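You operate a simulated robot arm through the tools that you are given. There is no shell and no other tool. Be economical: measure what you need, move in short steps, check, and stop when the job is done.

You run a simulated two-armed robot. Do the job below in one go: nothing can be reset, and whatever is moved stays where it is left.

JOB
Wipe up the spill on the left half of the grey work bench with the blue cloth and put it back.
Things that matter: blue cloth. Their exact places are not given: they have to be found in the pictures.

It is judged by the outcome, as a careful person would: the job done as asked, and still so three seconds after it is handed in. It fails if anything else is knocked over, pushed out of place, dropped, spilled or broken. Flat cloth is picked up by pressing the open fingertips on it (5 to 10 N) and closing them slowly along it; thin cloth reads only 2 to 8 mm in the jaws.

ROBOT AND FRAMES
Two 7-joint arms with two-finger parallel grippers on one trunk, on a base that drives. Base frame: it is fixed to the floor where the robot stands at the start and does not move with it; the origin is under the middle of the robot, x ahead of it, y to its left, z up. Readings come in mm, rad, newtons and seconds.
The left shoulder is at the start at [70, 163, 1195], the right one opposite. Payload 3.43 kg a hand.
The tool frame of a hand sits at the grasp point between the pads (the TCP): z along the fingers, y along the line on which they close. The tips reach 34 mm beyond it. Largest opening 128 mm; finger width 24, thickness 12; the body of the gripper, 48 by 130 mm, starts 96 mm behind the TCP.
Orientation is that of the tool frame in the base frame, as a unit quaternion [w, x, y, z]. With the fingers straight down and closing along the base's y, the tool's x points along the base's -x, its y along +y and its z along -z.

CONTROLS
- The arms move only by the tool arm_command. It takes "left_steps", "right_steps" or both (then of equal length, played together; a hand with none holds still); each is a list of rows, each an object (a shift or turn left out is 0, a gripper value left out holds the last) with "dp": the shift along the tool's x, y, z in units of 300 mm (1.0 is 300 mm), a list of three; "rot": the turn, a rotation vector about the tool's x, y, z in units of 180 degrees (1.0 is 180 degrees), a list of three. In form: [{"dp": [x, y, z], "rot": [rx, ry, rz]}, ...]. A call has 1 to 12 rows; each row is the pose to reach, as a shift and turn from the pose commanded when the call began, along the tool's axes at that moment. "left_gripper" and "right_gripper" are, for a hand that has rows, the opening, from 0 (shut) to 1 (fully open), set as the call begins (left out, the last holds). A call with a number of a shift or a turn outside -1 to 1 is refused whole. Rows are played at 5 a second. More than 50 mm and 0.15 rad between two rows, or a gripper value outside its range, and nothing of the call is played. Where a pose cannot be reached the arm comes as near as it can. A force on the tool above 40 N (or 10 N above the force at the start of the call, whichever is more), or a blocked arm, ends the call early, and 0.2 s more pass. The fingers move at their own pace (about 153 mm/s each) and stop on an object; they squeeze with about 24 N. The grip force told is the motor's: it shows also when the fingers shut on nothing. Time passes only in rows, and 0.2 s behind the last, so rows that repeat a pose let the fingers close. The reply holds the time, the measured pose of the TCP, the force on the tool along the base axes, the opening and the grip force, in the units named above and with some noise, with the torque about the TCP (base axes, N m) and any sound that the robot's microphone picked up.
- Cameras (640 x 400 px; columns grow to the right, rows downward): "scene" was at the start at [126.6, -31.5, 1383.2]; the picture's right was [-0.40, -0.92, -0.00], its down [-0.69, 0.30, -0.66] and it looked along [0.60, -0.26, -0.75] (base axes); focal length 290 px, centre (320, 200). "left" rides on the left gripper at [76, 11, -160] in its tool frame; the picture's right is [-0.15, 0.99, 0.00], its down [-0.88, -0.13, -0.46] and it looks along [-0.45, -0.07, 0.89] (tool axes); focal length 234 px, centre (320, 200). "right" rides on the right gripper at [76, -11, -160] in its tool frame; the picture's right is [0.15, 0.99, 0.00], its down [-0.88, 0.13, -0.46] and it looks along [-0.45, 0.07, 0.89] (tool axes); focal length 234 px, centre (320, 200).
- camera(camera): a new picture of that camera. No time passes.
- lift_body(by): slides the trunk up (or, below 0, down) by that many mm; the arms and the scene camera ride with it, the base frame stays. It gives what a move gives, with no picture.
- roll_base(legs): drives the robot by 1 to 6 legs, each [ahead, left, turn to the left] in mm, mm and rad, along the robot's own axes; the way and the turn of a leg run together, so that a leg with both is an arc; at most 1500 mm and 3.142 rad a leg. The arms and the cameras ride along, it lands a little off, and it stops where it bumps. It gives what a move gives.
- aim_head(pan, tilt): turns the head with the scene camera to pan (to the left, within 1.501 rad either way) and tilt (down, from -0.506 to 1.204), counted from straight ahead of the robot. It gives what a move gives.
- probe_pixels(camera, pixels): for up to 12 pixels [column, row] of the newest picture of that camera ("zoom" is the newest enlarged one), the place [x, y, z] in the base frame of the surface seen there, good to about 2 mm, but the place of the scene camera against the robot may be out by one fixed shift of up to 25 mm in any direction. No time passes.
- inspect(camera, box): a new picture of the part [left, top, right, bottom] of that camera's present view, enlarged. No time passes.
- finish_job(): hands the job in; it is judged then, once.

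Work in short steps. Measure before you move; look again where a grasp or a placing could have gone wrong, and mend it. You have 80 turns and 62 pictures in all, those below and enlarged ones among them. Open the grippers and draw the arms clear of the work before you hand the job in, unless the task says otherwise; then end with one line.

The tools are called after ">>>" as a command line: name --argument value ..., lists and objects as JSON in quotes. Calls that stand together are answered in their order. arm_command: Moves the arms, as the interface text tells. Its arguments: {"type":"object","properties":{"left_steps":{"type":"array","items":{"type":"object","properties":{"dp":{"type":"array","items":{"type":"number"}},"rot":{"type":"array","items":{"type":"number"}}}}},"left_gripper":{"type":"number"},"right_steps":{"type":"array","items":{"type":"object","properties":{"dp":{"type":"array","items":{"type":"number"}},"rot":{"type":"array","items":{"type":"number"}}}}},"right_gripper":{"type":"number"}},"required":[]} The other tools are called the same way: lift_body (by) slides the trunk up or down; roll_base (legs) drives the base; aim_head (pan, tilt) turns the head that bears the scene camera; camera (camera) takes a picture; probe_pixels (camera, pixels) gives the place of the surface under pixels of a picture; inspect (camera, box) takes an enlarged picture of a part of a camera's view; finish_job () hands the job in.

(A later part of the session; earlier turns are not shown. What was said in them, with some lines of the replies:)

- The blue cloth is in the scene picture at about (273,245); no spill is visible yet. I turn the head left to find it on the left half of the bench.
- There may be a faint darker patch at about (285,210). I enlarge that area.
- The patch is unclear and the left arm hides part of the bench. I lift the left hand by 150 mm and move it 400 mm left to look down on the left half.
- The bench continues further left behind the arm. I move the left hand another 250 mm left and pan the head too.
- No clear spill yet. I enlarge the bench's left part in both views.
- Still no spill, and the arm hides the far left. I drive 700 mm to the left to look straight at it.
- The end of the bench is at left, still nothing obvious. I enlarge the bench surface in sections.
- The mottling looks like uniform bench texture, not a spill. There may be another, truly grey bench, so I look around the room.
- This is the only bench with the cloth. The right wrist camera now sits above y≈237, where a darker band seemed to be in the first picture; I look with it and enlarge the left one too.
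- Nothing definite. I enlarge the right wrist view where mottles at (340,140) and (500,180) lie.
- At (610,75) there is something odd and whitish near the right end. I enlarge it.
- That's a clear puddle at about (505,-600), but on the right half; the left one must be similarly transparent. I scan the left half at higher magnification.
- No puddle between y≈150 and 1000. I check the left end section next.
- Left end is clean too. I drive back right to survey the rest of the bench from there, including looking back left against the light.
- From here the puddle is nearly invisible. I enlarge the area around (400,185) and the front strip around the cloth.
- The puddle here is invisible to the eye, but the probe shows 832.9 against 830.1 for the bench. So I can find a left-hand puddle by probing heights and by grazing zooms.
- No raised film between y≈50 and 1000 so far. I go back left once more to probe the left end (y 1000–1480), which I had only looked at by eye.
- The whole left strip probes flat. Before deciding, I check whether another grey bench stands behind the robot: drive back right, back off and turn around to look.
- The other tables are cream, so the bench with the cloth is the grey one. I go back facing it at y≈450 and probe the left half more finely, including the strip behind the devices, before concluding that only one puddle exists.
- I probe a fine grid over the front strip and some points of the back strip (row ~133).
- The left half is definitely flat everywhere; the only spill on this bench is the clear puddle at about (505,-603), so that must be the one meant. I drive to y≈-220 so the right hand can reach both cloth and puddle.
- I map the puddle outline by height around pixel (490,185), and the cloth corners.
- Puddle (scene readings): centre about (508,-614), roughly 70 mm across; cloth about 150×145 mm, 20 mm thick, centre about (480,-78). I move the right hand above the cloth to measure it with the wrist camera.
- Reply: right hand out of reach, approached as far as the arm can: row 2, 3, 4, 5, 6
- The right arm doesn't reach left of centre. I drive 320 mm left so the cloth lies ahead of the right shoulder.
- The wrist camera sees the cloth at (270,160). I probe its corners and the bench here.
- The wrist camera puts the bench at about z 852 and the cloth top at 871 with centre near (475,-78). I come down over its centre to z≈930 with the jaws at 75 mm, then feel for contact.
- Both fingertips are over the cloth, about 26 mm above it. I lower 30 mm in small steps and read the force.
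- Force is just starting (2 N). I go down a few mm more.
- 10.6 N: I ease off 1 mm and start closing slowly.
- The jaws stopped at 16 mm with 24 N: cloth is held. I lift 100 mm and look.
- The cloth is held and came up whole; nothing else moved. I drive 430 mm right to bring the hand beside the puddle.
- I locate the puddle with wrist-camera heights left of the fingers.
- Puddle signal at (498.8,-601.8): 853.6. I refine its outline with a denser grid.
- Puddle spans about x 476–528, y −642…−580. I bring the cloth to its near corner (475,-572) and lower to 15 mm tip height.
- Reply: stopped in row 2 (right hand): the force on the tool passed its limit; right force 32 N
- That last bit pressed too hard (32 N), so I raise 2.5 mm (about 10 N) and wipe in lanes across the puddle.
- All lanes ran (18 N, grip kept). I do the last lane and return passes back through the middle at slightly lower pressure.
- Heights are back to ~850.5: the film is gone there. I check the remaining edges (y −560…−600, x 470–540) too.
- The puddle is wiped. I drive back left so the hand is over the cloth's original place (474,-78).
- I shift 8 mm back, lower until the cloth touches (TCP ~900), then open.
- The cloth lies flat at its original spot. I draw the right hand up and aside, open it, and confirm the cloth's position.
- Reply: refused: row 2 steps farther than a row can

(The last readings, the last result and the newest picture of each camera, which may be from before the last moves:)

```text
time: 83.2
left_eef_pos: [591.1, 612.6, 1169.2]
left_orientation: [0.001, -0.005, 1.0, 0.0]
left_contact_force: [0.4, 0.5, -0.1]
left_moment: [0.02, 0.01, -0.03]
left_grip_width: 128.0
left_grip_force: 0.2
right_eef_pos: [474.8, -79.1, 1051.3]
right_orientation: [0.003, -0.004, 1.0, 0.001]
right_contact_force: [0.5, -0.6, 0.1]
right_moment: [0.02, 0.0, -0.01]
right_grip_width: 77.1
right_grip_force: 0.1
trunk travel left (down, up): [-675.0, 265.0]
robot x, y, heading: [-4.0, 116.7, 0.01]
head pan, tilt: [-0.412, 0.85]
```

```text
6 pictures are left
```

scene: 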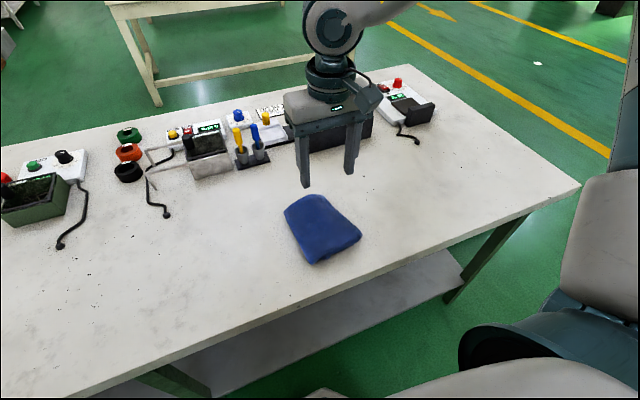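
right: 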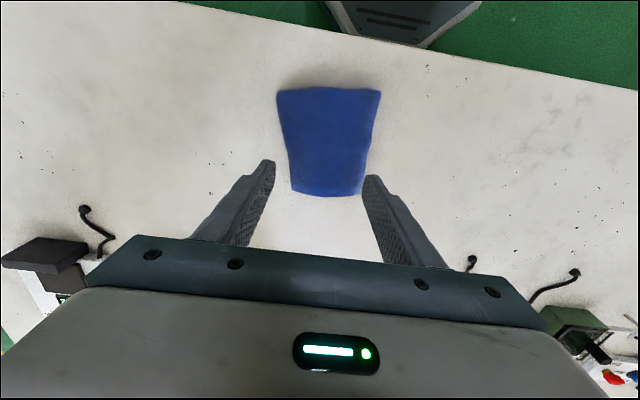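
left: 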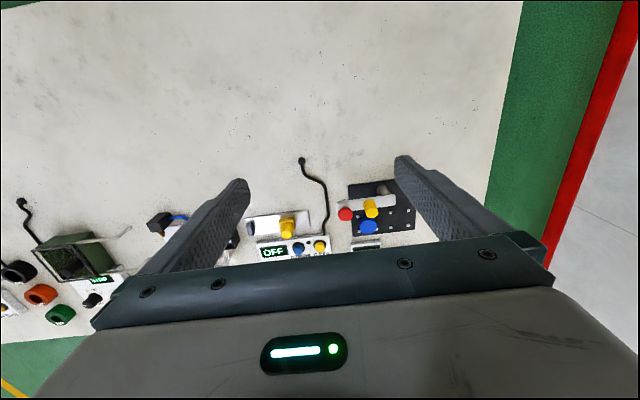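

The cloth is at its original place, centre about (477,-76). The retreat was refused for too long a step, so I repeat it with smaller ones.

>>> arm_command --right_steps '[{"dp": [0, -0.05, -0.12]}, {"dp": [0.04, -0.12, -0.22]}, {"dp": [0.1, -0.25, -0.26]}, {"dp": [0.15, -0.38, -0.26]}, {"dp": [0.2, -0.51, -0.26]}, {"dp": [0.24, -0.64, -0.26]}, {"dp": [0.25, -0.78, -0.26]}]' --right_gripper 1.0

>>> camera --camera "scene"

>>> inspect --camera "scene" --box '[260, 140, 580, 300]'

```text
time: 84.8
left_eef_pos: [589.7, 612.0, 1169.5]
left_orientation: [0.0, -0.004, 1.0, 0.0]
left_contact_force: [0.6, -0.4, 0.0]
left_moment: [0.01, 0.02, -0.01]
left_grip_width: 128.1
left_grip_force: 0.1
right_eef_pos: [400.5, -314.0, 1129.0]
right_orientation: [0.004, -0.005, 1.0, 0.001]
right_contact_force: [-0.8, -1.5, 0.3]
right_moment: [0.02, 0.02, -0.02]
right_grip_width: 128.0
right_grip_force: 0.0
trunk travel left (down, up): [-675.0, 265.0]
robot x, y, heading: [-6.4, 116.5, 0.008]
head pan, tilt: [-0.412, 0.85]
```

```text
5 pictures are left
```

scene: 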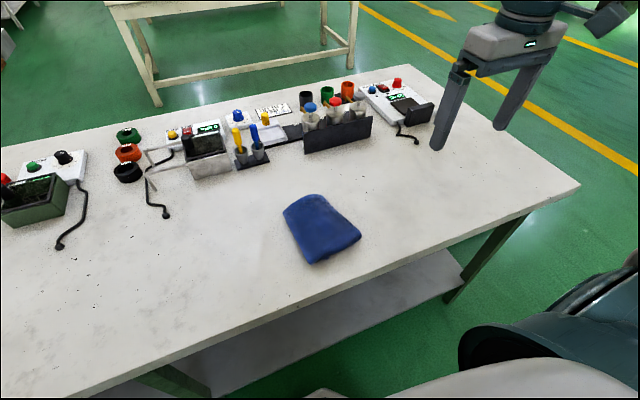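

```text
2.00 times, centred on (420, 220) of scene
```

zoom: 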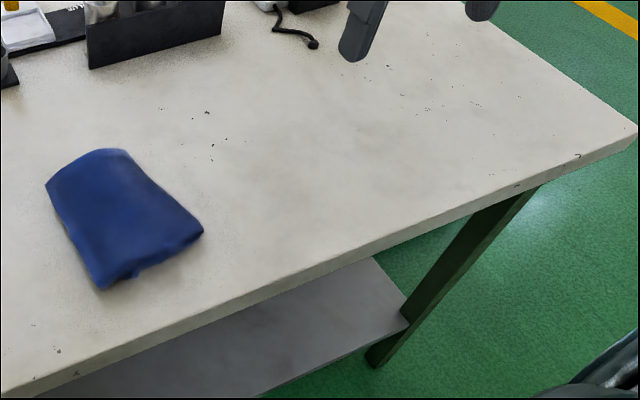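

Everything is in place. A last free check of heights on the area between cloth and right end, for any leftover film.

>>> probe_pixels --camera "scene" --pixels '[[365, 190], [390, 180], [415, 170], [390, 205], [415, 195], [440, 185], [465, 175], [415, 220], [440, 205], [465, 195], [490, 180], [515, 190]]'

>>> probe_pixels --camera "scene" --pixels '[[480, 205], [510, 175], [535, 180], [500, 195], [375, 225], [395, 235], [365, 165], [390, 155], [450, 165], [470, 160], [490, 155], [450, 215]]'

```text
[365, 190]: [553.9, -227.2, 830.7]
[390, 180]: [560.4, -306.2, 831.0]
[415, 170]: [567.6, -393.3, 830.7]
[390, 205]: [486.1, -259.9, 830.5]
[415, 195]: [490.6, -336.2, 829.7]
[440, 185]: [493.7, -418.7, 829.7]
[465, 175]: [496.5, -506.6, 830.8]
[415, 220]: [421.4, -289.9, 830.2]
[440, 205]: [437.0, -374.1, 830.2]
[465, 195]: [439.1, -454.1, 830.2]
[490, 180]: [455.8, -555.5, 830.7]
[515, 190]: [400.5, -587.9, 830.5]
```

```text
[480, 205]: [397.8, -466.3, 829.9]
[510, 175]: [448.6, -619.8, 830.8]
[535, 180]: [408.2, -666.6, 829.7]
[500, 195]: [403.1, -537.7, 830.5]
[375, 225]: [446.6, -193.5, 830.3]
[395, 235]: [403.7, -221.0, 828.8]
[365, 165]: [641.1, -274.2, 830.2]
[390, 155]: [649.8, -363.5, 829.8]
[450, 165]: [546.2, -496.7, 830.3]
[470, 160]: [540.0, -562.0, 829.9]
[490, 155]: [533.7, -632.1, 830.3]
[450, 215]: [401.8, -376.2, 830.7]
```

The bench is dry, the cloth is back, and both hands are open and clear, so I hand the job in.

>>> finish_job

```text
The job is handed in.
```

I wiped up the only spill I found and put the blue cloth back in its place, but that spill was on the robot's right half of the bench (about x 502, y −609), not the left: probing the left half turned up no film, so I took "left" to mean the other side's view, and afterwards the wiped spot probed dry.
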